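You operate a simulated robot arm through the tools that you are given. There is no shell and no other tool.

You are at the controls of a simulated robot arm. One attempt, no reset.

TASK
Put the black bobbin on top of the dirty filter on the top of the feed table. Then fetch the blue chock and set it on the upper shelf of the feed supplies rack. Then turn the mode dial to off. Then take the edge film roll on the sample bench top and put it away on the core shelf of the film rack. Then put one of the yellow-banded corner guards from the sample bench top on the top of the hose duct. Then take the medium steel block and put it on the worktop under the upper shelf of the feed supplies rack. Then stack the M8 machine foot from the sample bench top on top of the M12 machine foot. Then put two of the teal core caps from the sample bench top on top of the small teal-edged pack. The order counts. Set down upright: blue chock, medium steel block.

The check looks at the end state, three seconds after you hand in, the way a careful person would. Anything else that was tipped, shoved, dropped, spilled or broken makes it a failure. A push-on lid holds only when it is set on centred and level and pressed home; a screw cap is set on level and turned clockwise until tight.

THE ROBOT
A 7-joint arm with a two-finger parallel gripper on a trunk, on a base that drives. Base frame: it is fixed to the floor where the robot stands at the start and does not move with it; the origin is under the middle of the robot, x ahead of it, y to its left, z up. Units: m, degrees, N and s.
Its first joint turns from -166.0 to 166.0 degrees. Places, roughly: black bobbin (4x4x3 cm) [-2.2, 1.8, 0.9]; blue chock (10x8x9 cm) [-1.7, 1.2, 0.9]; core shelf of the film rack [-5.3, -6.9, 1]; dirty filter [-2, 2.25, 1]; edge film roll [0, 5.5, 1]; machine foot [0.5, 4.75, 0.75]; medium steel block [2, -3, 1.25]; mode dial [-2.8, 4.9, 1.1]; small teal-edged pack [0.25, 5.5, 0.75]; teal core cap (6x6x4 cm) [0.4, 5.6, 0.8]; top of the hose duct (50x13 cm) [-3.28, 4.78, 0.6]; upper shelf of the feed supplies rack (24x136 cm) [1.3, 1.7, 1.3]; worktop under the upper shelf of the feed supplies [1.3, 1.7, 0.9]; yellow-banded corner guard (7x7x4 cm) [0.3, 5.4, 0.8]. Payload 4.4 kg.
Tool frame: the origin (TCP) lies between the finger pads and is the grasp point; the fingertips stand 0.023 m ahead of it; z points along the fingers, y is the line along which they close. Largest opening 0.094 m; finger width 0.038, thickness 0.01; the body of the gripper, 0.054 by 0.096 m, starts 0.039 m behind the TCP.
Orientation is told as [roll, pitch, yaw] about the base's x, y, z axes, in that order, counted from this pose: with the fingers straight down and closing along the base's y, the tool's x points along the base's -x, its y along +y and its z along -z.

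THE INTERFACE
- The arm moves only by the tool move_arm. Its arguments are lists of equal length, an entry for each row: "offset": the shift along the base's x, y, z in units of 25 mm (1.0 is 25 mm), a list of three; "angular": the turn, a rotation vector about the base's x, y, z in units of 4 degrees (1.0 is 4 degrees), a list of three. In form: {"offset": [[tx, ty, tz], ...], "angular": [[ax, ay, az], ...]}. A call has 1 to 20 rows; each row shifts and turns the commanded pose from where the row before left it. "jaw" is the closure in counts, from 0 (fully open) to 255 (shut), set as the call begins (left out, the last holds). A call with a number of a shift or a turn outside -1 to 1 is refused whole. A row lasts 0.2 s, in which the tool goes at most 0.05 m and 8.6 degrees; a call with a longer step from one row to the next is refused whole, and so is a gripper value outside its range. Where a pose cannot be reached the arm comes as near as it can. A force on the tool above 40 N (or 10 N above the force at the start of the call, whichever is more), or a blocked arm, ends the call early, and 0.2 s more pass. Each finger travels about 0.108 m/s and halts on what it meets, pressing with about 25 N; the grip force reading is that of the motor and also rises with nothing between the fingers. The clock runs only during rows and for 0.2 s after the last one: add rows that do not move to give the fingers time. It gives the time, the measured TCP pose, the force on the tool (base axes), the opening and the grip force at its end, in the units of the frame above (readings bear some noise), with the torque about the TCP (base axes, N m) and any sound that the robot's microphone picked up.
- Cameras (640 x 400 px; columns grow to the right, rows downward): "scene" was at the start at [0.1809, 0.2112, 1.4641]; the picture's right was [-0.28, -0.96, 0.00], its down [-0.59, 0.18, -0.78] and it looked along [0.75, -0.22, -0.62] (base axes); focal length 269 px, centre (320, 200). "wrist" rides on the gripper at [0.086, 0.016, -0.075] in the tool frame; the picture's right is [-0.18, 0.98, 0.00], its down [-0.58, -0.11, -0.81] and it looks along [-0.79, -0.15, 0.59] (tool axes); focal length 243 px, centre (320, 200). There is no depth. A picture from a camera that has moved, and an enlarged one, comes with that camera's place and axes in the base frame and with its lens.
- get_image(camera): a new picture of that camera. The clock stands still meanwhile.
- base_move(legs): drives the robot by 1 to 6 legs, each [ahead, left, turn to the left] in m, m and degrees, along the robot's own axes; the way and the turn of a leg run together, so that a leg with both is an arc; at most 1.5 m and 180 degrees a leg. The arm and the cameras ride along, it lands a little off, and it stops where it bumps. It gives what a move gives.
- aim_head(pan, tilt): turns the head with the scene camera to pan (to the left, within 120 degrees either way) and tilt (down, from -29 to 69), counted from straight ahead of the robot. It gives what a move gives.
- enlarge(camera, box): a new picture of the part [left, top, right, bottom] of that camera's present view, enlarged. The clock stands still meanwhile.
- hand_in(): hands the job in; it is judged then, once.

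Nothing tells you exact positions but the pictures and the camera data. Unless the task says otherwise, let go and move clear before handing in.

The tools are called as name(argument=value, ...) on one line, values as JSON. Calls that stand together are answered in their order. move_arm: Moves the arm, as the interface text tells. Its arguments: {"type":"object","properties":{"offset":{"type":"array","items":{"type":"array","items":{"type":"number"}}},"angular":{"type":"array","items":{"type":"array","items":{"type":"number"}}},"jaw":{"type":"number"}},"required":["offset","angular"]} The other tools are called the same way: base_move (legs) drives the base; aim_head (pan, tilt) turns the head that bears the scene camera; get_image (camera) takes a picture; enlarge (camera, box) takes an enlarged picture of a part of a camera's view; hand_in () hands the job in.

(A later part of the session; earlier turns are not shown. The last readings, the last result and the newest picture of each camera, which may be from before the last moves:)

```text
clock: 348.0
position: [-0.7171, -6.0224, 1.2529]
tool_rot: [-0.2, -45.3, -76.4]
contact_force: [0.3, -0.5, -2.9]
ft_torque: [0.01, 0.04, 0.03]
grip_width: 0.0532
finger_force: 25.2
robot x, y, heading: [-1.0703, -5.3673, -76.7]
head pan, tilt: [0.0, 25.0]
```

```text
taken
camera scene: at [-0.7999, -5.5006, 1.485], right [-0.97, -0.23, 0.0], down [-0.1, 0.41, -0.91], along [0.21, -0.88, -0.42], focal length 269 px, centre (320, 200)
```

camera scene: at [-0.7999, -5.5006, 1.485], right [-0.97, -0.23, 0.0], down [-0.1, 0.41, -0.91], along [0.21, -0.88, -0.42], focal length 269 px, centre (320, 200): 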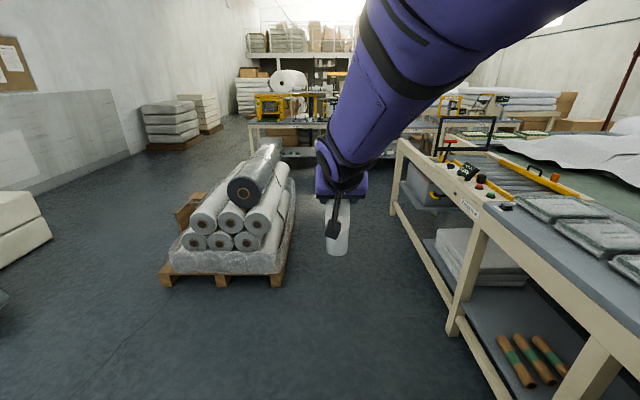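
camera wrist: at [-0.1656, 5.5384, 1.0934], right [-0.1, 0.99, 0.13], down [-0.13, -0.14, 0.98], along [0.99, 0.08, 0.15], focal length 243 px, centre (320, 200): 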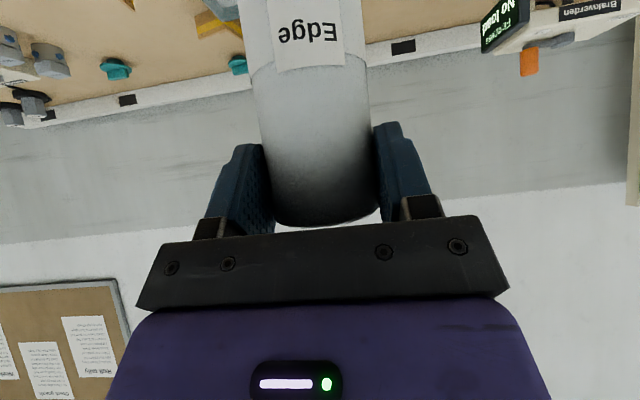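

The corridor is about 1.05 m wide and I'm centred in it. I drive south through it.

base_move(legs=[[1.5, 0, -0.1], [1.5, 0, 0]])

aim_head(pan=-60, tilt=15)

get_image(camera="scene")

aim_head(pan=0, tilt=25)

get_image(camera="scene")

```text
clock: 362.3
position: [-0.0261, -8.9049, 1.2528]
tool_rot: [-0.2, -45.2, -76.2]
contact_force: [-0.3, -0.2, -2.1]
ft_torque: [0.02, 0.0, 0.01]
grip_width: 0.0532
finger_force: 25.3
robot x, y, heading: [-0.3867, -8.2501, -76.5]
head pan, tilt: [0.0, 25.0]
```

```text
clock: 363.6
position: [-0.0267, -8.9068, 1.2529]
tool_rot: [-0.2, -45.3, -76.2]
contact_force: [0.6, 0.4, -4.0]
ft_torque: [0.04, 0.01, -0.01]
grip_width: 0.0531
finger_force: 24.8
robot x, y, heading: [-0.3848, -8.2541, -76.5]
head pan, tilt: [-60.0, 15.0]
```

```text
taken
camera scene: at [-0.2022, -8.3586, 1.5012], right [-0.69, 0.72, 0.0], down [0.19, 0.18, -0.97], along [-0.7, -0.67, -0.26], focal length 269 px, centre (320, 200)
```

scene: 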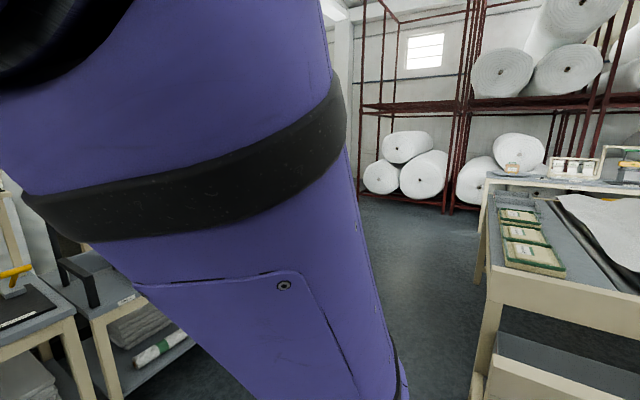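

```text
clock: 364.9
position: [-0.0265, -8.9055, 1.2538]
tool_rot: [-0.1, -45.1, -76.1]
contact_force: [0.0, -0.3, -2.3]
ft_torque: [0.02, 0.0, 0.02]
grip_width: 0.0531
finger_force: 25.4
robot x, y, heading: [-0.3806, -8.2524, -76.2]
head pan, tilt: [0.0, 25.0]
```

```text
taken
camera scene: at [-0.113, -8.3839, 1.4849], right [-0.97, -0.23, 0.0], down [-0.1, 0.41, -0.91], along [0.21, -0.88, -0.42], focal length 269 px, centre (320, 200)
```

scene: 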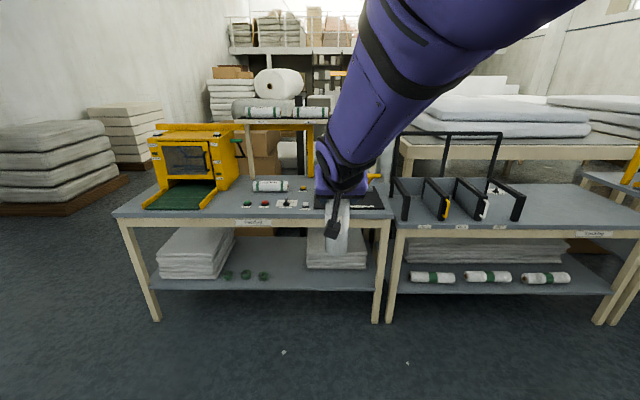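

A passage leads west between the tables. I move forward a little, turn west, and centre in the passage.

base_move(legs=[[0.3, 0, 0], [0, 0, -90.5], [0, 0.33, 0]])

aim_head(pan=10, tilt=12)

get_image(camera="scene")

aim_head(pan=-90, tilt=10)

get_image(camera="scene")

```text
clock: 372.6
position: [-0.8966, -9.2227, 1.2528]
tool_rot: [-0.2, -45.2, -167.0]
contact_force: [0.5, 0.0, -2.8]
ft_torque: [0.05, 0.0, 0.02]
grip_width: 0.053
finger_force: 24.9
robot x, y, heading: [-0.2388, -8.8705, -167.3]
head pan, tilt: [0.0, 25.0]
```

```text
clock: 373.4
position: [-0.8965, -9.222, 1.2534]
tool_rot: [-0.1, -45.2, -166.9]
contact_force: [-0.1, 1.1, -2.2]
ft_torque: [0.0, -0.06, 0.0]
grip_width: 0.0529
finger_force: 24.9
robot x, y, heading: [-0.2408, -8.8736, -166.9]
head pan, tilt: [10.0, 12.0]
```

```text
taken
camera scene: at [-0.3727, -9.1586, 1.506], right [-0.39, 0.92, 0.0], down [0.19, 0.08, -0.98], along [-0.9, -0.38, -0.21], focal length 269 px, centre (320, 200)
```

scene: 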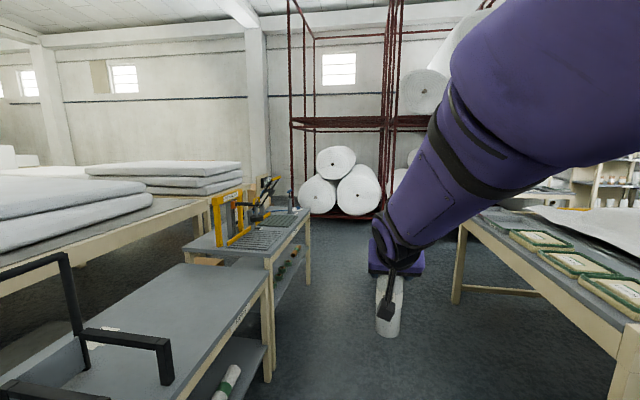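

```text
clock: 375.1
position: [-0.8965, -9.2227, 1.2533]
tool_rot: [-0.2, -45.2, -166.9]
contact_force: [0.3, 0.4, -2.8]
ft_torque: [0.0, 0.01, 0.02]
grip_width: 0.053
finger_force: 25.1
robot x, y, heading: [-0.2393, -8.8693, -167.2]
head pan, tilt: [-90.0, 10.0]
```

```text
taken
camera scene: at [-0.3076, -9.0318, 1.5093], right [0.97, 0.22, 0.0], down [0.04, -0.17, -0.98], along [-0.22, 0.96, -0.17], focal length 269 px, centre (320, 200)
```

scene: 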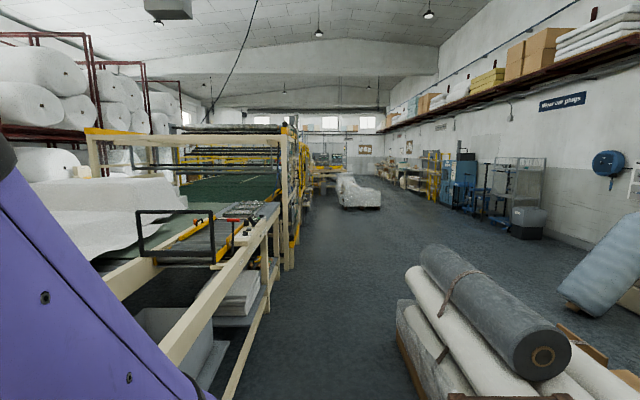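

I can see a shelf rack behind the inspection table on the right, where the film rack should be. I zoom in there.

aim_head(pan=-38, tilt=8)

get_image(camera="scene")

aim_head(pan=5, tilt=35)

get_image(camera="scene")

```text
clock: 376.3
position: [-0.896, -9.2232, 1.2527]
tool_rot: [-0.3, -45.2, -167.0]
contact_force: [-0.2, -0.3, -2.8]
ft_torque: [0.04, -0.03, -0.03]
grip_width: 0.0531
finger_force: 25.0
robot x, y, heading: [-0.2421, -8.8699, -167.1]
head pan, tilt: [-38.0, 8.0]
```

```text
taken
camera scene: at [-0.3707, -9.083, 1.5125], right [0.42, 0.91, 0.0], down [0.13, -0.06, -0.99], along [-0.9, 0.42, -0.14], focal length 269 px, centre (320, 200)
```

scene: 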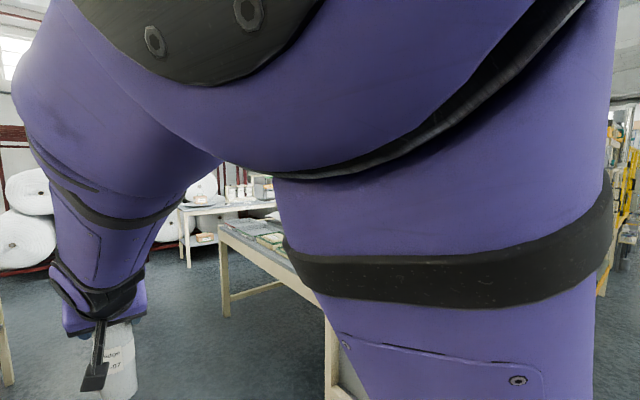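

```text
clock: 377.4
position: [-0.8963, -9.2224, 1.2533]
tool_rot: [-0.2, -45.2, -167.0]
contact_force: [0.7, 0.6, -2.5]
ft_torque: [0.03, -0.02, -0.02]
grip_width: 0.0532
finger_force: 25.3
robot x, y, heading: [-0.2408, -8.8708, -167.2]
head pan, tilt: [5.0, 35.0]
```

```text
taken
camera scene: at [-0.3707, -9.1494, 1.4692], right [-0.31, 0.95, 0.0], down [0.55, 0.18, -0.82], along [-0.78, -0.25, -0.57], focal length 269 px, centre (320, 200)
```

scene: 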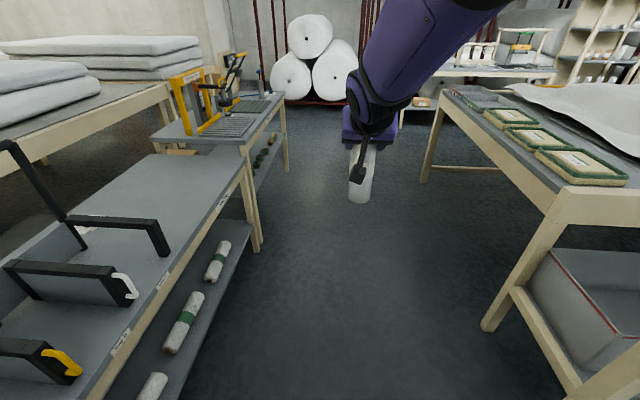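

The passage is clear. I drive west to its end and look around.

base_move(legs=[[1.5, 0, 0.2], [1.3, 0, 0]])

aim_head(pan=-65, tilt=12)

get_image(camera="scene")

aim_head(pan=0, tilt=20)

get_image(camera="scene")

```text
clock: 391.1
position: [-3.6542, -9.8828, 1.2525]
tool_rot: [-0.2, -45.2, -166.2]
contact_force: [0.2, -0.9, -2.8]
ft_torque: [0.01, -0.04, -0.02]
grip_width: 0.053
finger_force: 25.4
robot x, y, heading: [-3.0054, -9.526, -166.5]
head pan, tilt: [5.0, 35.0]
```

```text
clock: 392.6
position: [-3.6543, -9.8822, 1.2529]
tool_rot: [-0.2, -45.3, -166.3]
contact_force: [-0.1, -0.3, -2.4]
ft_torque: [0.0, 0.0, 0.03]
grip_width: 0.0532
finger_force: 24.9
robot x, y, heading: [-2.9988, -9.5229, -166.3]
head pan, tilt: [-65.0, 12.0]
```

```text
taken
camera scene: at [-3.1042, -9.7029, 1.506], right [0.78, 0.62, 0.0], down [0.13, -0.16, -0.98], along [-0.61, 0.77, -0.21], focal length 269 px, centre (320, 200)
```

scene: 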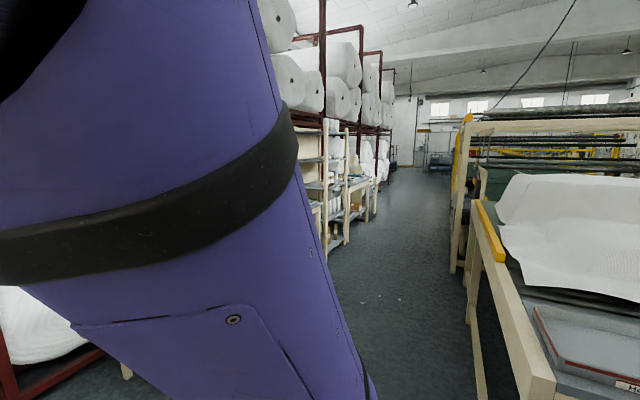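

```text
clock: 393.9
position: [-3.6551, -9.8827, 1.2519]
tool_rot: [-0.2, -45.3, -166.3]
contact_force: [-0.3, 0.3, -2.1]
ft_torque: [-0.01, -0.05, 0.0]
grip_width: 0.0531
finger_force: 24.6
robot x, y, heading: [-3.0029, -9.5253, -166.6]
head pan, tilt: [0.0, 20.0]
```

```text
taken
camera scene: at [-3.1367, -9.7975, 1.493], right [-0.23, 0.97, 0.0], down [0.33, 0.08, -0.94], along [-0.91, -0.22, -0.34], focal length 269 px, centre (320, 200)
```

scene: 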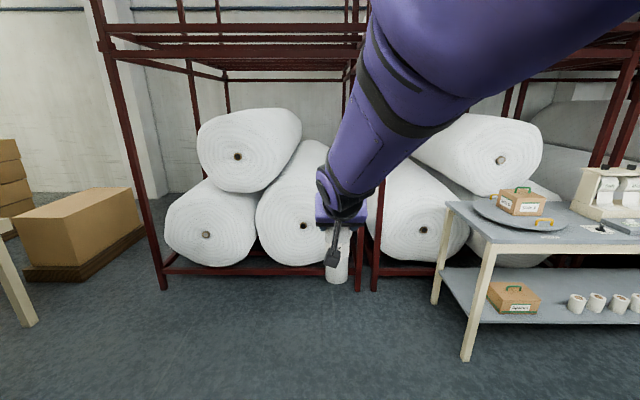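

The film rack is on the west side of a north-south aisle here. I move ahead a bit and turn to face north in that aisle.

base_move(legs=[[0.6, 0, 0], [0, 0, -90.4]])

aim_head(pan=25, tilt=15)

get_image(camera="scene")

```text
clock: 401.1
position: [-3.9422, -9.0104, 1.2522]
tool_rot: [-0.2, -45.2, 103.6]
contact_force: [0.6, 0.6, -2.4]
ft_torque: [-0.03, -0.02, 0.01]
grip_width: 0.0531
finger_force: 24.7
robot x, y, heading: [-3.5861, -9.6643, 103.3]
head pan, tilt: [0.0, 20.0]
```

```text
clock: 402.0
position: [-3.9428, -9.0105, 1.2523]
tool_rot: [-0.2, -45.2, 103.5]
contact_force: [0.2, 0.3, -3.1]
ft_torque: [-0.02, -0.01, 0.03]
grip_width: 0.0527
finger_force: 25.2
robot x, y, heading: [-3.5862, -9.6628, 103.0]
head pan, tilt: [25.0, 15.0]
```

```text
taken
camera scene: at [-3.8985, -9.5465, 1.5011], right [0.79, 0.62, 0.0], down [0.16, -0.2, -0.97], along [-0.6, 0.76, -0.26], focal length 269 px, centre (320, 200)
```

scene: 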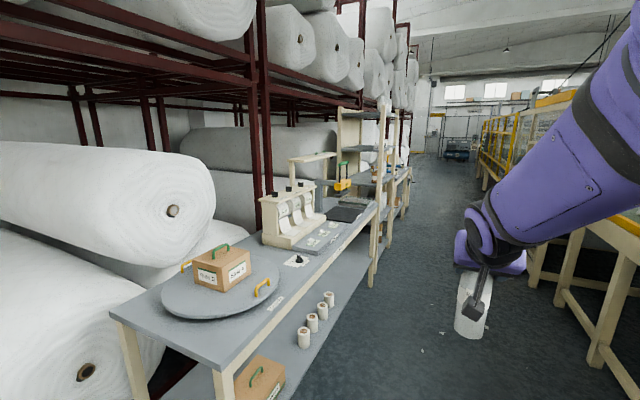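

The film rack is the white shelf unit further along on the left. I drive north to get near it.

base_move(legs=[[1.3, 0, 0], [0.7, 0, 0]])

aim_head(pan=55, tilt=20)

get_image(camera="scene")

```text
clock: 412.1
position: [-4.4186, -7.0549, 1.2524]
tool_rot: [-0.2, -45.2, 103.9]
contact_force: [0.7, -0.2, -1.8]
ft_torque: [-0.04, -0.02, 0.01]
grip_width: 0.0534
finger_force: 24.7
robot x, y, heading: [-4.0609, -7.7013, 103.4]
head pan, tilt: [25.0, 15.0]
```

```text
clock: 413.0
position: [-4.4182, -7.0553, 1.2528]
tool_rot: [-0.3, -45.3, 103.8]
contact_force: [-0.6, 0.6, -2.4]
ft_torque: [-0.03, -0.04, -0.02]
grip_width: 0.053
finger_force: 24.9
robot x, y, heading: [-4.0584, -7.7106, 103.5]
head pan, tilt: [55.0, 20.0]
```

```text
taken
camera scene: at [-4.3998, -7.6304, 1.493], right [0.37, 0.93, 0.0], down [0.32, -0.12, -0.94], along [-0.87, 0.34, -0.34], focal length 269 px, centre (320, 200)
```

scene: 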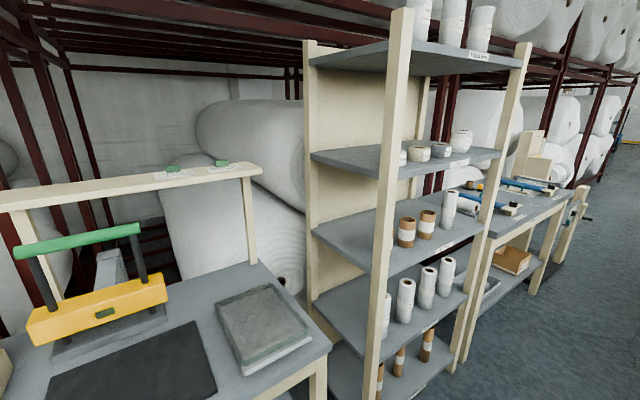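

That is the film rack with five shelves. I zoom in to read the shelf labels.

enlarge(camera="scene", box=[300, 20, 540, 170])

enlarge(camera="scene", box=[300, 140, 540, 290])

```text
2.67 times, centred on (420, 95) of scene
camera zoom: at [-4.3998, -7.6304, 1.493], right [0.37, 0.93, 0.0], down [0.32, -0.12, -0.94], along [-0.87, 0.34, -0.34], focal length 718 px, centre (53, 480)
```

zoom: 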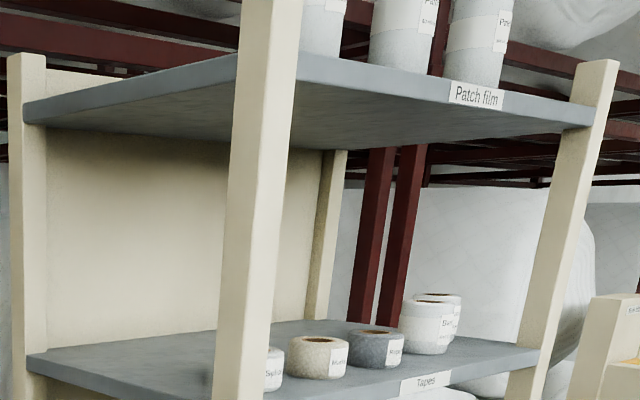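

```text
2.67 times, centred on (420, 215) of scene
camera zoom: at [-4.3998, -7.6304, 1.493], right [0.37, 0.93, 0.0], down [0.32, -0.12, -0.94], along [-0.87, 0.34, -0.34], focal length 718 px, centre (53, 160)
```

zoom: 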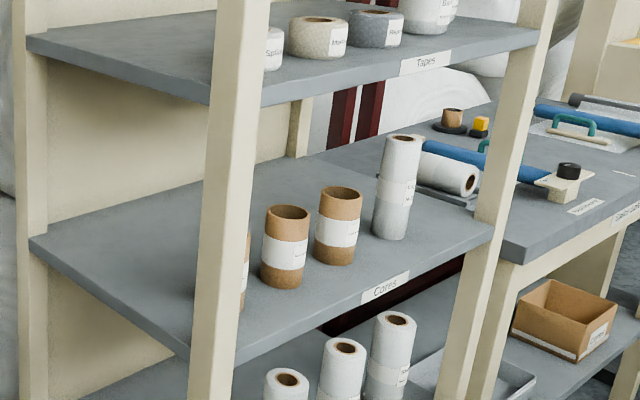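

The "Cores" shelf is the middle one (z≈1.0): a row of three cores and a film roll near its front. I drive alongside to look at it square-on.

base_move(legs=[[0.9, -0.2, -0.4]])

aim_head(pan=90, tilt=22)

get_image(camera="scene")

```text
clock: 417.9
position: [-4.435, -6.1252, 1.2522]
tool_rot: [-0.1, -45.2, 103.8]
contact_force: [0.5, -0.5, -2.2]
ft_torque: [-0.04, -0.02, 0.0]
grip_width: 0.0533
finger_force: 25.5
robot x, y, heading: [-4.0782, -6.7811, 103.5]
head pan, tilt: [55.0, 20.0]
```

```text
clock: 418.9
position: [-4.4342, -6.1253, 1.2528]
tool_rot: [-0.2, -45.2, 103.9]
contact_force: [0.3, 0.1, -2.1]
ft_torque: [-0.05, -0.03, 0.03]
grip_width: 0.0532
finger_force: 25.7
robot x, y, heading: [-4.075, -6.7777, 103.6]
head pan, tilt: [90.0, 22.0]
```

```text
taken
camera scene: at [-4.4202, -6.757, 1.4898], right [-0.23, 0.97, 0.0], down [0.36, 0.09, -0.93], along [-0.9, -0.22, -0.37], focal length 269 px, centre (320, 200)
```

scene: 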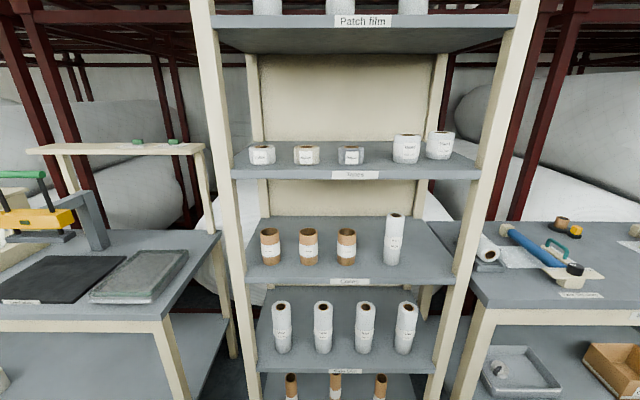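

enlarge(camera="scene", box=[220, 120, 500, 295])

```text
2.29 times, centred on (360, 208) of scene
camera zoom: at [-4.4202, -6.757, 1.4898], right [-0.23, 0.97, 0.0], down [0.36, 0.09, -0.93], along [-0.9, -0.22, -0.37], focal length 615 px, centre (229, 183)
```

zoom: 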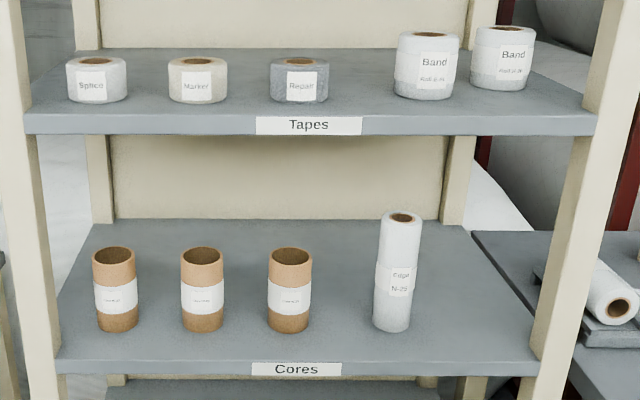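

There's a free slot on the Cores shelf just right of the other "Edge" roll, about (r-row) 7 cm from the front edge. I turn to face the rack and shift in front of that slot.

base_move(legs=[[0, 0, 89.4], [0, -0.5, 0]])

aim_head(pan=-10, tilt=22)

get_image(camera="scene")

```text
clock: 425.6
position: [-4.844, -6.6501, 1.2528]
tool_rot: [-0.4, -45.2, -166.4]
contact_force: [-0.7, 0.0, -2.4]
ft_torque: [0.01, -0.05, 0.01]
grip_width: 0.0532
finger_force: 25.2
robot x, y, heading: [-4.1892, -6.2897, -166.7]
head pan, tilt: [90.0, 22.0]
```

```text
clock: 427.4
position: [-4.845, -6.6494, 1.2537]
tool_rot: [-0.3, -45.2, -166.3]
contact_force: [-0.5, -0.9, -2.6]
ft_torque: [0.0, -0.07, 0.0]
grip_width: 0.053
finger_force: 25.0
robot x, y, heading: [-4.195, -6.2901, -166.6]
head pan, tilt: [-10.0, 22.0]
```

```text
taken
camera scene: at [-4.3286, -6.5498, 1.4898], right [-0.06, 1.0, 0.0], down [0.37, 0.02, -0.93], along [-0.93, -0.06, -0.37], focal length 269 px, centre (320, 200)
```

scene: 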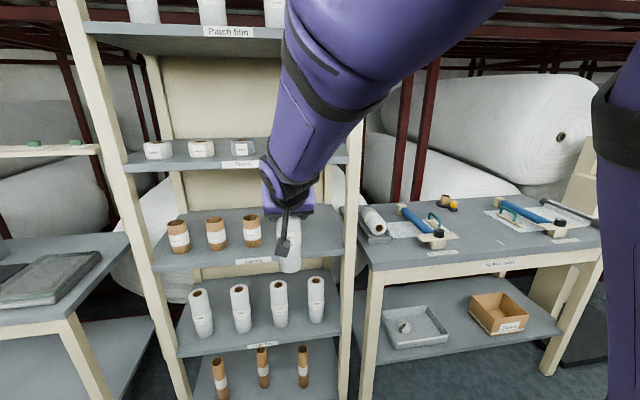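

get_image(camera="wrist")

enlarge(camera="scene", box=[150, 130, 370, 270])

```text
taken
camera wrist: at [-4.7294, -6.6403, 1.2432], right [0.1, -0.99, 0.13], down [0.13, 0.14, 0.98], along [-0.99, -0.08, 0.15], focal length 243 px, centre (320, 200)
```

wrist: 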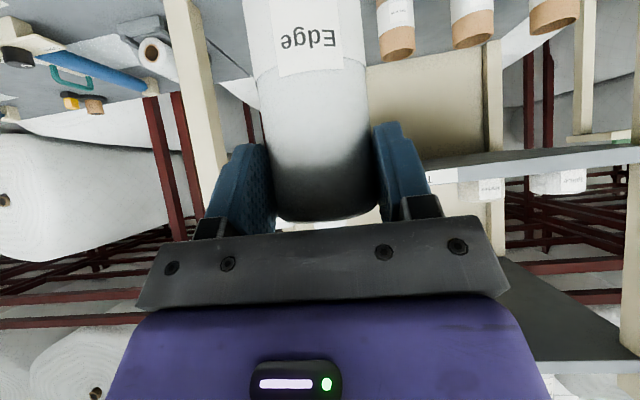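

```text
2.86 times, centred on (260, 200) of scene
camera zoom: at [-4.3286, -6.5498, 1.4898], right [-0.06, 1.0, 0.0], down [0.37, 0.02, -0.93], along [-0.93, -0.06, -0.37], focal length 769 px, centre (491, 200)
```

zoom: 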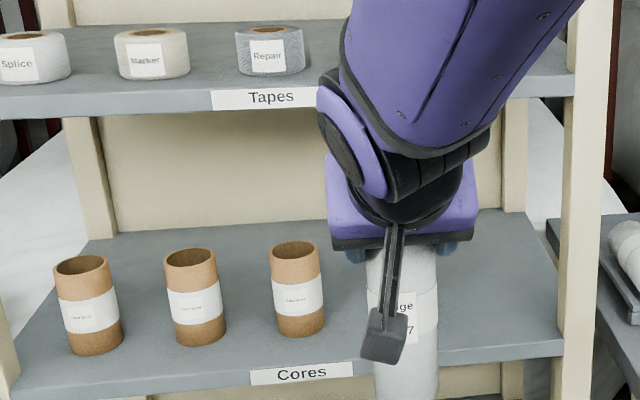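

I drive 0.2 m closer, then lower the roll to shelf height in front of the slot and look again.

base_move(legs=[[0.2, 0, 0]])

move_arm(offset=[[-0.2, 0.85, -0.7], [-0.2, 0.85, -0.7], [-0.2, 0.85, -0.7], [-0.2, 0.85, -0.7], [-0.2, 0.85, -0.7], [-0.2, 0.85, -0.7], [0, 0.1, -0.3], [0, 0, 0]], angular=[[0, 0, 0], [0, 0, 0], [0, 0, 0], [0, 0, 0], [0, 0, 0], [0, 0, 0], [0, 0, 0], [0, 0, 0]])

get_image(camera="scene")

get_image(camera="wrist")

```text
clock: 429.0
position: [-5.0411, -6.6978, 1.2523]
tool_rot: [-0.3, -45.3, -166.1]
contact_force: [0.1, -0.4, -2.1]
ft_torque: [0.0, -0.03, 0.0]
grip_width: 0.053
finger_force: 25.2
robot x, y, heading: [-4.3878, -6.341, -166.7]
head pan, tilt: [-10.0, 22.0]
```

```text
clock: 430.8
position: [-5.0721, -6.5679, 1.142]
tool_rot: [-0.3, -45.3, -166.2]
contact_force: [0.4, -0.2, -2.7]
ft_torque: [0.02, -0.03, 0.01]
grip_width: 0.0531
finger_force: 24.9
robot x, y, heading: [-4.3882, -6.3353, -166.7]
head pan, tilt: [-10.0, 22.0]
```

```text
taken
camera scene: at [-4.5254, -6.597, 1.4898], right [-0.06, 1.0, 0.0], down [0.37, 0.02, -0.93], along [-0.93, -0.06, -0.37], focal length 269 px, centre (320, 200)
```

scene: 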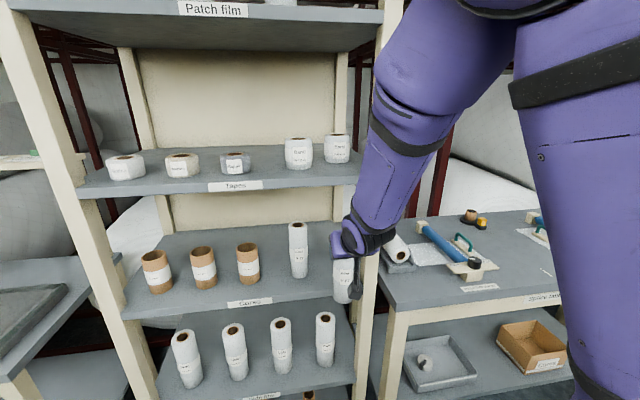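

```text
taken
camera wrist: at [-4.9562, -6.5577, 1.1311], right [0.1, -0.99, 0.13], down [0.13, 0.14, 0.98], along [-0.99, -0.09, 0.15], focal length 243 px, centre (320, 200)
```

wrist: 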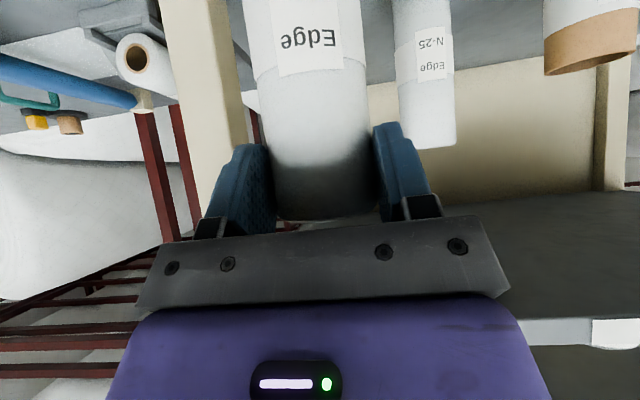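

The slot is centred ahead: neighbour roll on one side, upright on the other. I move the roll in over the shelf.

move_arm(offset=[[0, 0, -0.3], [-0.6, -0.14, 0], [-0.813, -0.189, 0], [-0.813, -0.189, 0], [-0.813, -0.189, 0], [-0.813, -0.189, 0], [-0.813, -0.189, 0], [-0.813, -0.189, 0], [0, 0, 0]], angular=[[0, 0, 0], [0, 0, 0], [0, 0, 0], [0, 0, 0], [0, 0, 0], [0, 0, 0], [0, 0, 0], [0, 0, 0], [0, 0, 0]])

get_image(camera="scene")

enlarge(camera="scene", box=[260, 170, 420, 320])

get_image(camera="wrist")

```text
clock: 432.8
position: [-5.2092, -6.6016, 1.1329]
tool_rot: [-0.3, -45.2, -166.3]
contact_force: [0.0, 0.2, -1.8]
ft_torque: [0.02, -0.02, -0.02]
grip_width: 0.053
finger_force: 25.1
robot x, y, heading: [-4.3869, -6.341, -166.8]
head pan, tilt: [-10.0, 22.0]
```

```text
taken
camera scene: at [-4.5254, -6.597, 1.4898], right [-0.06, 1.0, 0.0], down [0.37, 0.02, -0.93], along [-0.93, -0.06, -0.37], focal length 269 px, centre (320, 200)
```

scene: 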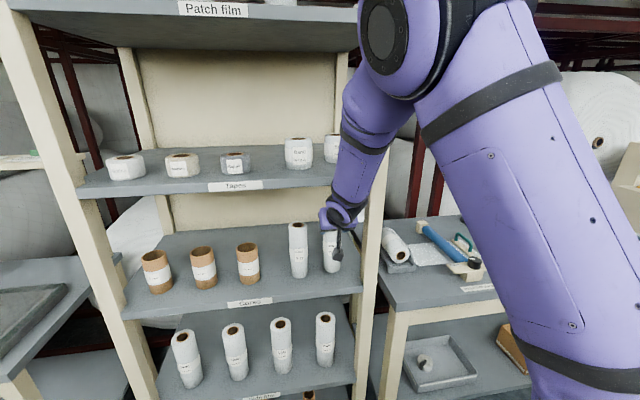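

```text
2.67 times, centred on (340, 245) of scene
camera zoom: at [-4.5254, -6.597, 1.4898], right [-0.06, 1.0, 0.0], down [0.37, 0.02, -0.93], along [-0.93, -0.06, -0.37], focal length 718 px, centre (267, 80)
```

zoom: 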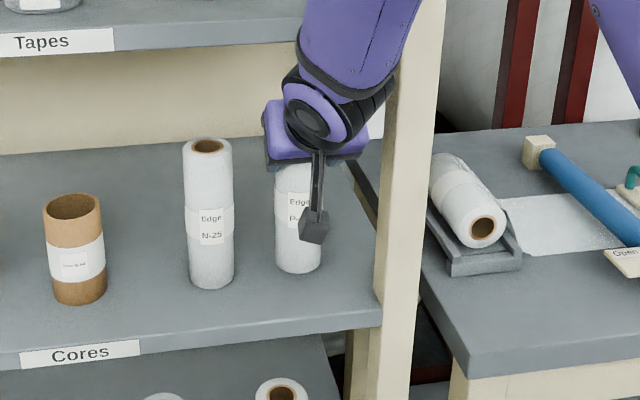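

```text
taken
camera wrist: at [-5.0927, -6.5911, 1.1229], right [0.1, -0.99, 0.13], down [0.13, 0.14, 0.98], along [-0.99, -0.09, 0.15], focal length 243 px, centre (320, 200)
```

wrist: 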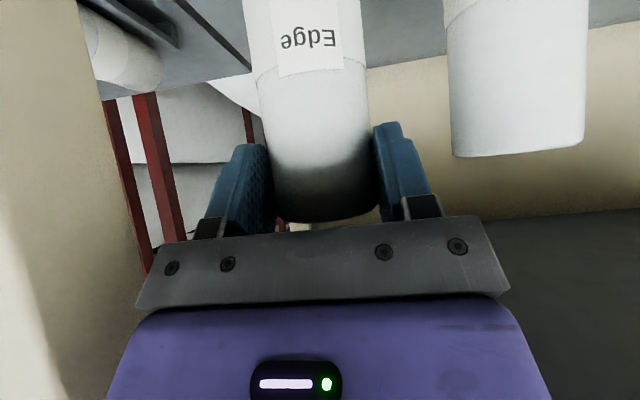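

The roll is over the free slot. I lower it gently to the shelf.

move_arm(offset=[[0, 0, -0.25], [0, 0, -0.2], [0, 0, -0.12], [0, 0, 0]], angular=[[0, 0, 0], [0, 0, 0], [0, 0, 0], [0, 0, 0]])

enlarge(camera="scene", box=[280, 210, 380, 300])

```text
clock: 433.8
position: [-5.2075, -6.6006, 1.1179]
tool_rot: [-0.2, -45.2, -166.2]
contact_force: [-0.7, 0.0, -2.6]
ft_torque: [0.03, -0.06, -0.01]
grip_width: 0.0531
finger_force: 25.2
robot x, y, heading: [-4.3932, -6.343, -166.5]
head pan, tilt: [-10.0, 22.0]
```

```text
4.44 times, centred on (330, 255) of scene
camera zoom: at [-4.5255, -6.597, 1.4898], right [-0.06, 1.0, 0.0], down [0.37, 0.02, -0.93], along [-0.93, -0.06, -0.37], focal length 1196 px, centre (276, -44)
```

zoom: 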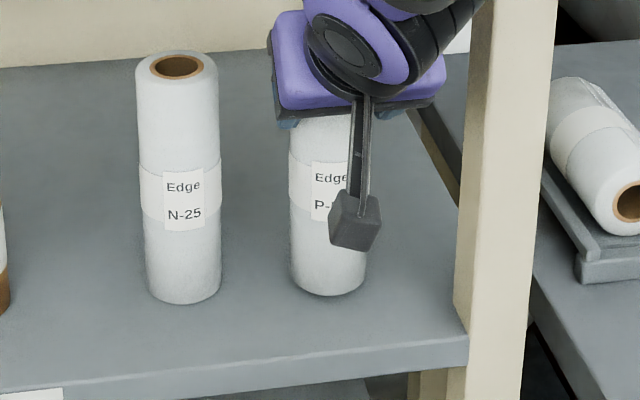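

move_arm(offset=[[0, 0, -0.1], [0, 0, -0.1], [0, 0, -0.08], [0, 0, 0]], angular=[[0, 0, 0], [0, 0, 0], [0, 0, 0], [0, 0, 0]])

move_arm(offset=[[0, 0, -0.08], [0, 0, -0.06], [0, 0, 0]], angular=[[0, 0, 0], [0, 0, 0], [0, 0, 0]])

enlarge(camera="scene", box=[280, 210, 380, 300])

```text
clock: 434.8
position: [-5.2077, -6.5989, 1.1132]
tool_rot: [-0.2, -45.2, -166.4]
contact_force: [0.6, 2.0, 11.8]
ft_torque: [-0.06, -0.27, 0.0]
grip_width: 0.0531
finger_force: 25.1
robot x, y, heading: [-4.3892, -6.342, -166.5]
head pan, tilt: [-10.0, 22.0]
```

```text
clock: 435.6
position: [-5.2075, -6.6005, 1.1084]
tool_rot: [-0.2, -45.3, -166.3]
contact_force: [-1.5, -1.2, 16.2]
ft_torque: [-0.21, 0.39, 0.0]
grip_width: 0.053
finger_force: 25.2
robot x, y, heading: [-4.3859, -6.3441, -166.4]
head pan, tilt: [-10.0, 22.0]
```

```text
4.44 times, centred on (330, 255) of scene
camera zoom: at [-4.5248, -6.5968, 1.4899], right [-0.06, 1.0, 0.0], down [0.37, 0.02, -0.93], along [-0.93, -0.06, -0.37], focal length 1196 px, centre (276, -44)
```

zoom: 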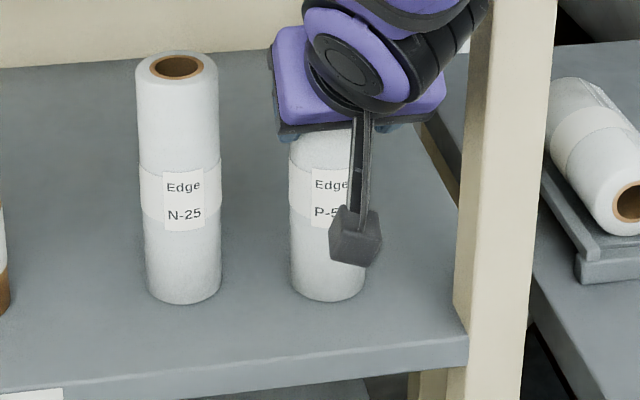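

The roll stands on the shelf. I open the fingers slightly and withdraw along the tool axis.

move_arm(offset=[[0, 0, 0.03], [0, 0, 0], [0, 0, 0], [0, 0, 0]], angular=[[0, 0, 0], [0, 0, 0], [0, 0, 0], [0, 0, 0]], jaw=55)

get_image(camera="wrist")

move_arm(offset=[[0.3, 0.07, 0.31], [0.5, 0.116, 0.51], [0.688, 0.16, 0.707], [0.688, 0.16, 0.707], [0.688, 0.16, 0.707], [0.688, 0.16, 0.707], [0.688, 0.16, 0.3], [0, 0, 0]], angular=[[0, 0, 0], [0, 0, 0], [0, 0, 0], [0, 0, 0], [0, 0, 0], [0, 0, 0], [0, 0, 0], [0, 0, 0]])

get_image(camera="scene")

get_image(camera="wrist")

```text
clock: 436.6
position: [-5.2087, -6.6005, 1.1086]
tool_rot: [-0.3, -45.2, -166.3]
contact_force: [0.5, 0.1, 1.0]
ft_torque: [0.01, 0.0, 0.0]
grip_width: 0.0738
finger_force: 0.0
robot x, y, heading: [-4.3904, -6.3416, -166.6]
head pan, tilt: [-10.0, 22.0]
```

```text
taken
camera wrist: at [-5.0926, -6.59, 1.0991], right [0.1, -0.99, 0.13], down [0.13, 0.14, 0.98], along [-0.99, -0.09, 0.15], focal length 243 px, centre (320, 200)
```

wrist: 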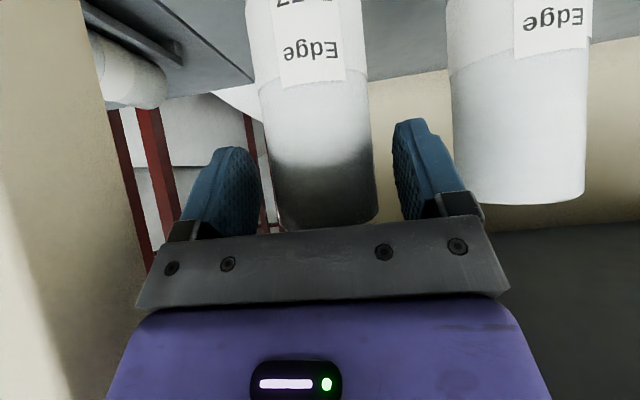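

```text
clock: 438.4
position: [-5.1024, -6.5752, 1.2071]
tool_rot: [-0.4, -45.2, -166.3]
contact_force: [-1.0, -0.3, 0.4]
ft_torque: [0.0, 0.01, 0.01]
grip_width: 0.0735
finger_force: 0.0
robot x, y, heading: [-4.3883, -6.3432, -166.4]
head pan, tilt: [-10.0, 22.0]
```

```text
taken
camera scene: at [-4.5255, -6.597, 1.4898], right [-0.06, 1.0, 0.0], down [0.37, 0.02, -0.93], along [-0.93, -0.06, -0.37], focal length 269 px, centre (320, 200)
```

scene: 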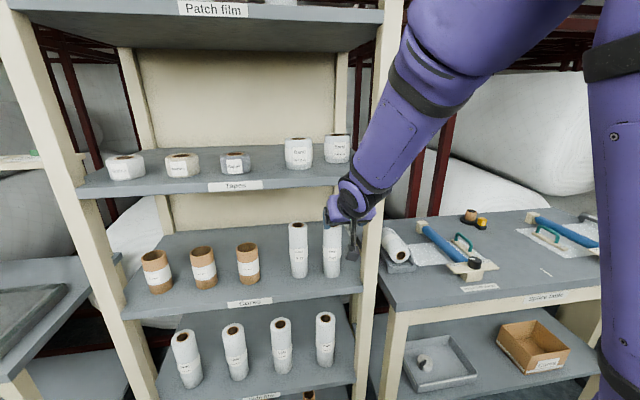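

```text
taken
camera wrist: at [-4.9869, -6.5654, 1.1981], right [0.1, -0.99, 0.13], down [0.13, 0.14, 0.98], along [-0.99, -0.09, 0.15], focal length 243 px, centre (320, 200)
```

wrist: 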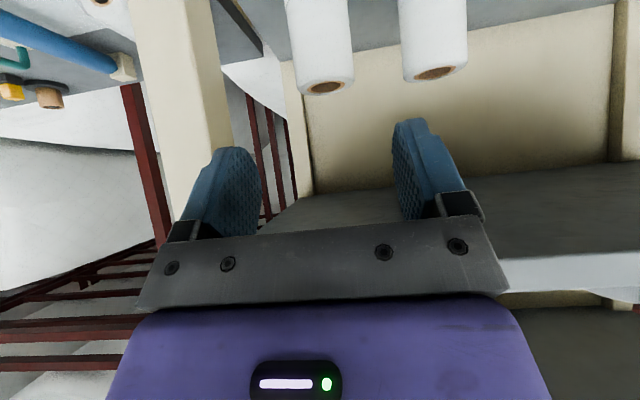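

The roll is put away next to the other Edge roll. I back off and retrace the route: turn south, then go along the aisle.

base_move(legs=[[-0.25, 0, 0], [0, 0, 89.6], [0, -0.17, 0]])

base_move(legs=[[1.5, 0, 0], [1.5, 0, 0]])

```text
clock: 440.4
position: [-4.862, -6.5197, 1.2074]
tool_rot: [-0.2, -45.1, -166.0]
contact_force: [0.0, -0.5, -0.3]
ft_torque: [0.01, 0.0, 0.0]
grip_width: 0.0737
finger_force: 0.0
robot x, y, heading: [-4.1471, -6.2833, -166.2]
head pan, tilt: [-10.0, 22.0]
stopped in leg 1: the robot was blocked; the commanded pose is now the measured one
```

```text
clock: 443.1
position: [-5.1511, -6.5918, 1.2014]
tool_rot: [-0.4, -44.5, -165.9]
contact_force: [1.0, 0.7, -0.3]
ft_torque: [-0.03, 0.08, -0.02]
grip_width: 0.0735
finger_force: 0.0
robot x, y, heading: [-4.4456, -6.3517, -166.4]
head pan, tilt: [-10.0, 22.0]
stopped in leg 1: the force on the tool passed its limit at 126 N (the readings are from after the stop); the commanded pose is now the measured one
```

The first call was blocked at its end so the turn didn't happen, and the next legs drove forward into the rack until a force stop. I look at the situation carefully.

get_image(camera="scene")

get_image(camera="wrist")

enlarge(camera="scene", box=[250, 100, 410, 300])

```text
taken
camera scene: at [-4.5784, -6.6121, 1.4898], right [-0.07, 1.0, 0.0], down [0.37, 0.02, -0.93], along [-0.93, -0.06, -0.37], focal length 269 px, centre (320, 200)
```

scene: 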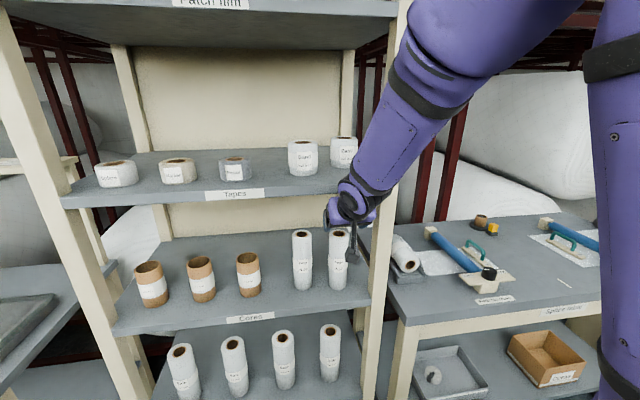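

```text
taken
camera wrist: at [-5.0359, -6.5819, 1.1952], right [0.11, -0.99, 0.12], down [0.12, 0.14, 0.98], along [-0.99, -0.09, 0.13], focal length 243 px, centre (320, 200)
```

wrist: 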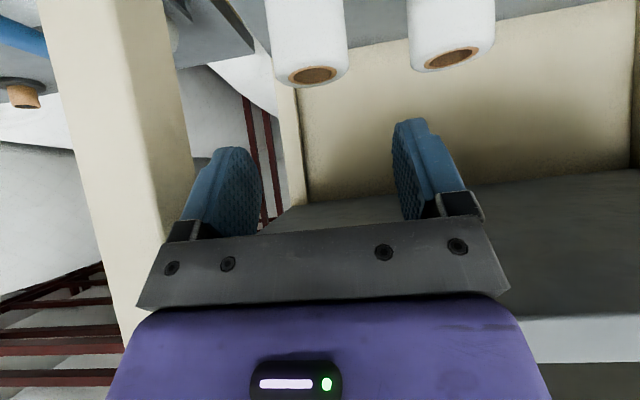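

```text
2.00 times, centred on (330, 200) of scene
camera zoom: at [-4.5784, -6.6121, 1.4898], right [-0.07, 1.0, 0.0], down [0.37, 0.02, -0.93], along [-0.93, -0.06, -0.37], focal length 538 px, centre (300, 200)
```

zoom: 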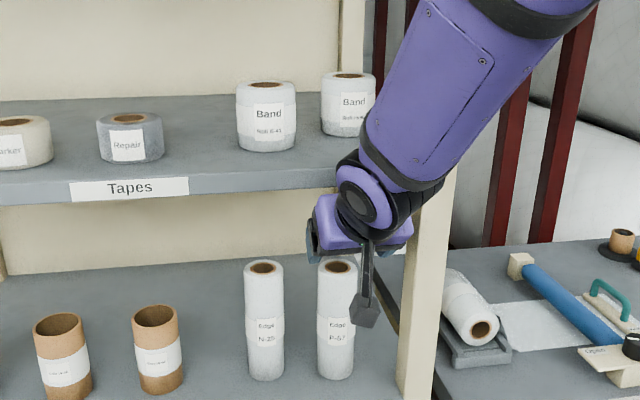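

Nothing on the rack appears disturbed; the gripper bumped the shelf frame. I back off 0.2 m only, and then check what is behind me.

base_move(legs=[[-0.2, 0, 0]])

aim_head(pan=118, tilt=35)

get_image(camera="scene")

aim_head(pan=-118, tilt=35)

get_image(camera="scene")

```text
clock: 444.6
position: [-4.9577, -6.5431, 1.2017]
tool_rot: [-0.4, -44.4, -165.9]
contact_force: [0.5, -0.4, 0.0]
ft_torque: [-0.01, -0.03, -0.01]
grip_width: 0.074
finger_force: 0.1
robot x, y, heading: [-4.2439, -6.3109, -166.1]
head pan, tilt: [-10.0, 22.0]
```

```text
clock: 446.7
position: [-4.9568, -6.5438, 1.2018]
tool_rot: [-0.4, -44.5, -166.0]
contact_force: [0.1, -0.4, 0.0]
ft_torque: [-0.02, 0.0, 0.0]
grip_width: 0.074
finger_force: 0.1
robot x, y, heading: [-4.252, -6.3089, -165.9]
head pan, tilt: [118.0, 35.0]
```

```text
taken
camera scene: at [-4.2332, -6.6244, 1.4692], right [-0.75, -0.66, 0.0], down [-0.38, 0.43, -0.82], along [0.54, -0.61, -0.57], focal length 269 px, centre (320, 200)
```

scene: 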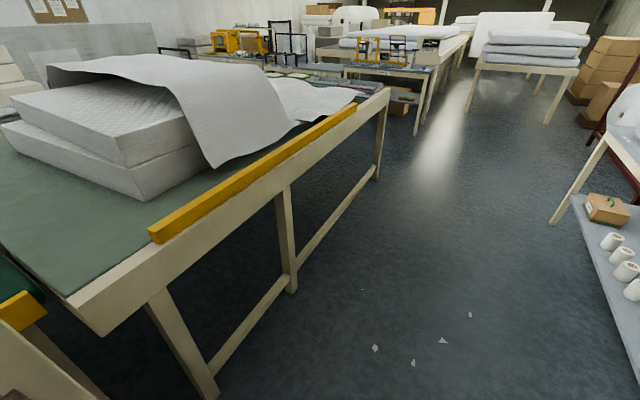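

```text
clock: 450.1
position: [-4.958, -6.5433, 1.2032]
tool_rot: [-0.4, -44.5, -166.0]
contact_force: [-0.3, -0.5, -0.7]
ft_torque: [0.04, 0.04, 0.01]
grip_width: 0.0736
finger_force: 0.1
robot x, y, heading: [-4.2467, -6.307, -166.3]
head pan, tilt: [-118.0, 35.0]
```

```text
taken
camera scene: at [-4.27, -6.4732, 1.4692], right [0.97, -0.25, 0.0], down [-0.14, -0.56, -0.82], along [0.2, 0.79, -0.57], focal length 269 px, centre (320, 200)
```

scene: 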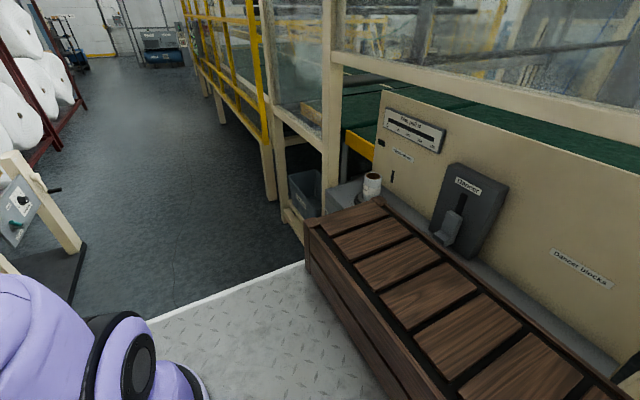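

The crate on my deck touched a machine ledge behind (its can still stands upright). I ease forward 8 cm for turning clearance, then turn to face south.

base_move(legs=[[0.08, 0, 0]])

base_move(legs=[[0, 0, 45]])

```text
clock: 451.1
position: [-5.0339, -6.5626, 1.2022]
tool_rot: [-0.4, -44.4, -166.0]
contact_force: [-0.6, 0.9, -0.9]
ft_torque: [0.05, 0.0, 0.02]
grip_width: 0.0735
finger_force: 0.1
robot x, y, heading: [-4.3273, -6.3264, -166.5]
head pan, tilt: [-118.0, 35.0]
```

```text
clock: 453.6
position: [-4.6566, -6.9966, 1.2033]
tool_rot: [-0.4, -44.4, -120.7]
contact_force: [-0.1, 0.5, -0.7]
ft_torque: [0.01, -0.01, 0.0]
grip_width: 0.0737
finger_force: 0.1
robot x, y, heading: [-4.3234, -6.3288, -121.1]
head pan, tilt: [-118.0, 35.0]
```

base_move(legs=[[0, 0, 44.2]])

```text
clock: 456.1
position: [-4.0922, -7.037, 1.2034]
tool_rot: [-0.4, -44.5, -76.3]
contact_force: [-0.7, 0.4, -0.4]
ft_torque: [0.04, 0.0, 0.02]
grip_width: 0.0736
finger_force: 0.1
robot x, y, heading: [-4.3276, -6.3262, -76.7]
head pan, tilt: [-118.0, 35.0]
```

Facing south now. I drive down the aisle; I'll check each call's result before the next.

base_move(legs=[[1.5, 0, -0.1], [1.5, 0, 0], [0.4, 0, 0]])

```text
clock: 472.8
position: [-3.297, -10.3748, 1.2036]
tool_rot: [-0.4, -44.5, -76.4]
contact_force: [0.6, 0.7, 0.0]
ft_torque: [-0.01, -0.01, 0.01]
grip_width: 0.0737
finger_force: 0.1
robot x, y, heading: [-3.5279, -9.6615, -77.0]
head pan, tilt: [-118.0, 35.0]
```

base_move(legs=[[0, 0, 90.1]])

base_move(legs=[[0.1, 0, 0]])

```text
clock: 477.0
position: [-2.822, -9.4186, 1.2021]
tool_rot: [-0.4, -44.5, 14.7]
contact_force: [1.9, -0.8, 0.8]
ft_torque: [-0.02, -0.02, -0.02]
grip_width: 0.0736
finger_force: 0.1
robot x, y, heading: [-3.5295, -9.6629, 14.4]
head pan, tilt: [-118.0, 35.0]
```

```text
clock: 478.2
position: [-2.7259, -9.3939, 1.204]
tool_rot: [-0.4, -44.5, 14.7]
contact_force: [0.7, 0.3, -0.6]
ft_torque: [-0.03, -0.02, -0.02]
grip_width: 0.0733
finger_force: 0.0
robot x, y, heading: [-3.4336, -9.6394, 14.5]
head pan, tilt: [-118.0, 35.0]
```

base_move(legs=[[0, 0, -1.3], [1.5, 0, 0], [1.5, 0, 0], [0.25, 0, 0]])

aim_head(pan=60, tilt=25)

get_image(camera="scene")

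```text
clock: 494.4
position: [0.4488, -8.6844, 1.203]
tool_rot: [-0.5, -44.4, 13.3]
contact_force: [-0.3, -0.7, -0.1]
ft_torque: [-0.03, 0.0, -0.01]
grip_width: 0.0735
finger_force: 0.1
robot x, y, heading: [-0.264, -8.9121, 13.1]
head pan, tilt: [-118.0, 35.0]
```

```text
clock: 497.1
position: [0.4491, -8.6853, 1.2024]
tool_rot: [-0.4, -44.5, 13.3]
contact_force: [0.5, -0.7, -0.1]
ft_torque: [-0.03, -0.02, 0.01]
grip_width: 0.0734
finger_force: 0.0
robot x, y, heading: [-0.2658, -8.9126, 12.9]
head pan, tilt: [60.0, 25.0]
```

```text
taken
camera scene: at [-0.1932, -8.572, 1.4849], right [0.96, -0.29, 0.0], down [-0.12, -0.4, -0.91], along [0.27, 0.87, -0.42], focal length 269 px, centre (320, 200)
```

scene: 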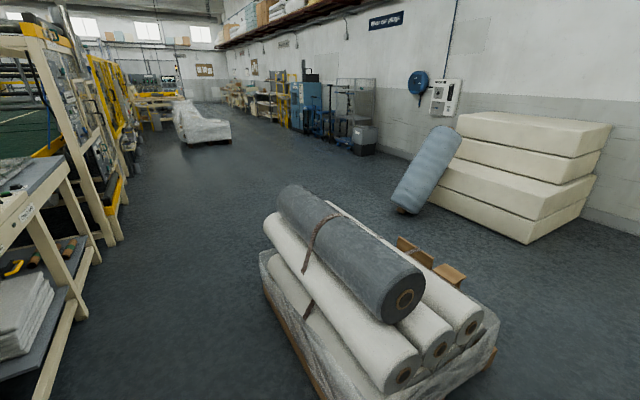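

In line with the corridor. I turn north and drive through it.

base_move(legs=[[0, 0, 90.1]])

base_move(legs=[[0.05, 0, 0]])

```text
clock: 501.3
position: [-0.4896, -8.2001, 1.203]
tool_rot: [-0.3, -44.5, 103.2]
contact_force: [0.7, -0.2, -0.3]
ft_torque: [-0.03, -0.01, 0.01]
grip_width: 0.0737
finger_force: 0.1
robot x, y, heading: [-0.2611, -8.9151, 103.0]
head pan, tilt: [60.0, 25.0]
```

```text
clock: 502.2
position: [-0.4999, -8.1512, 1.2041]
tool_rot: [-0.4, -44.5, 103.1]
contact_force: [-1.2, -0.5, -0.7]
ft_torque: [-0.05, -0.02, 0.01]
grip_width: 0.0737
finger_force: 0.1
robot x, y, heading: [-0.2756, -8.8656, 102.8]
head pan, tilt: [60.0, 25.0]
```

base_move(legs=[[1.5, 0, 0.2], [1.5, 0, 0], [0.6, 0, 0]])

```text
clock: 519.6
position: [-1.2786, -4.6451, 1.2034]
tool_rot: [-0.4, -44.5, 102.6]
contact_force: [0.0, 1.1, -0.2]
ft_torque: [0.04, 0.04, -0.02]
grip_width: 0.0738
finger_force: 0.0
robot x, y, heading: [-1.0632, -5.3602, 101.9]
head pan, tilt: [60.0, 25.0]
```

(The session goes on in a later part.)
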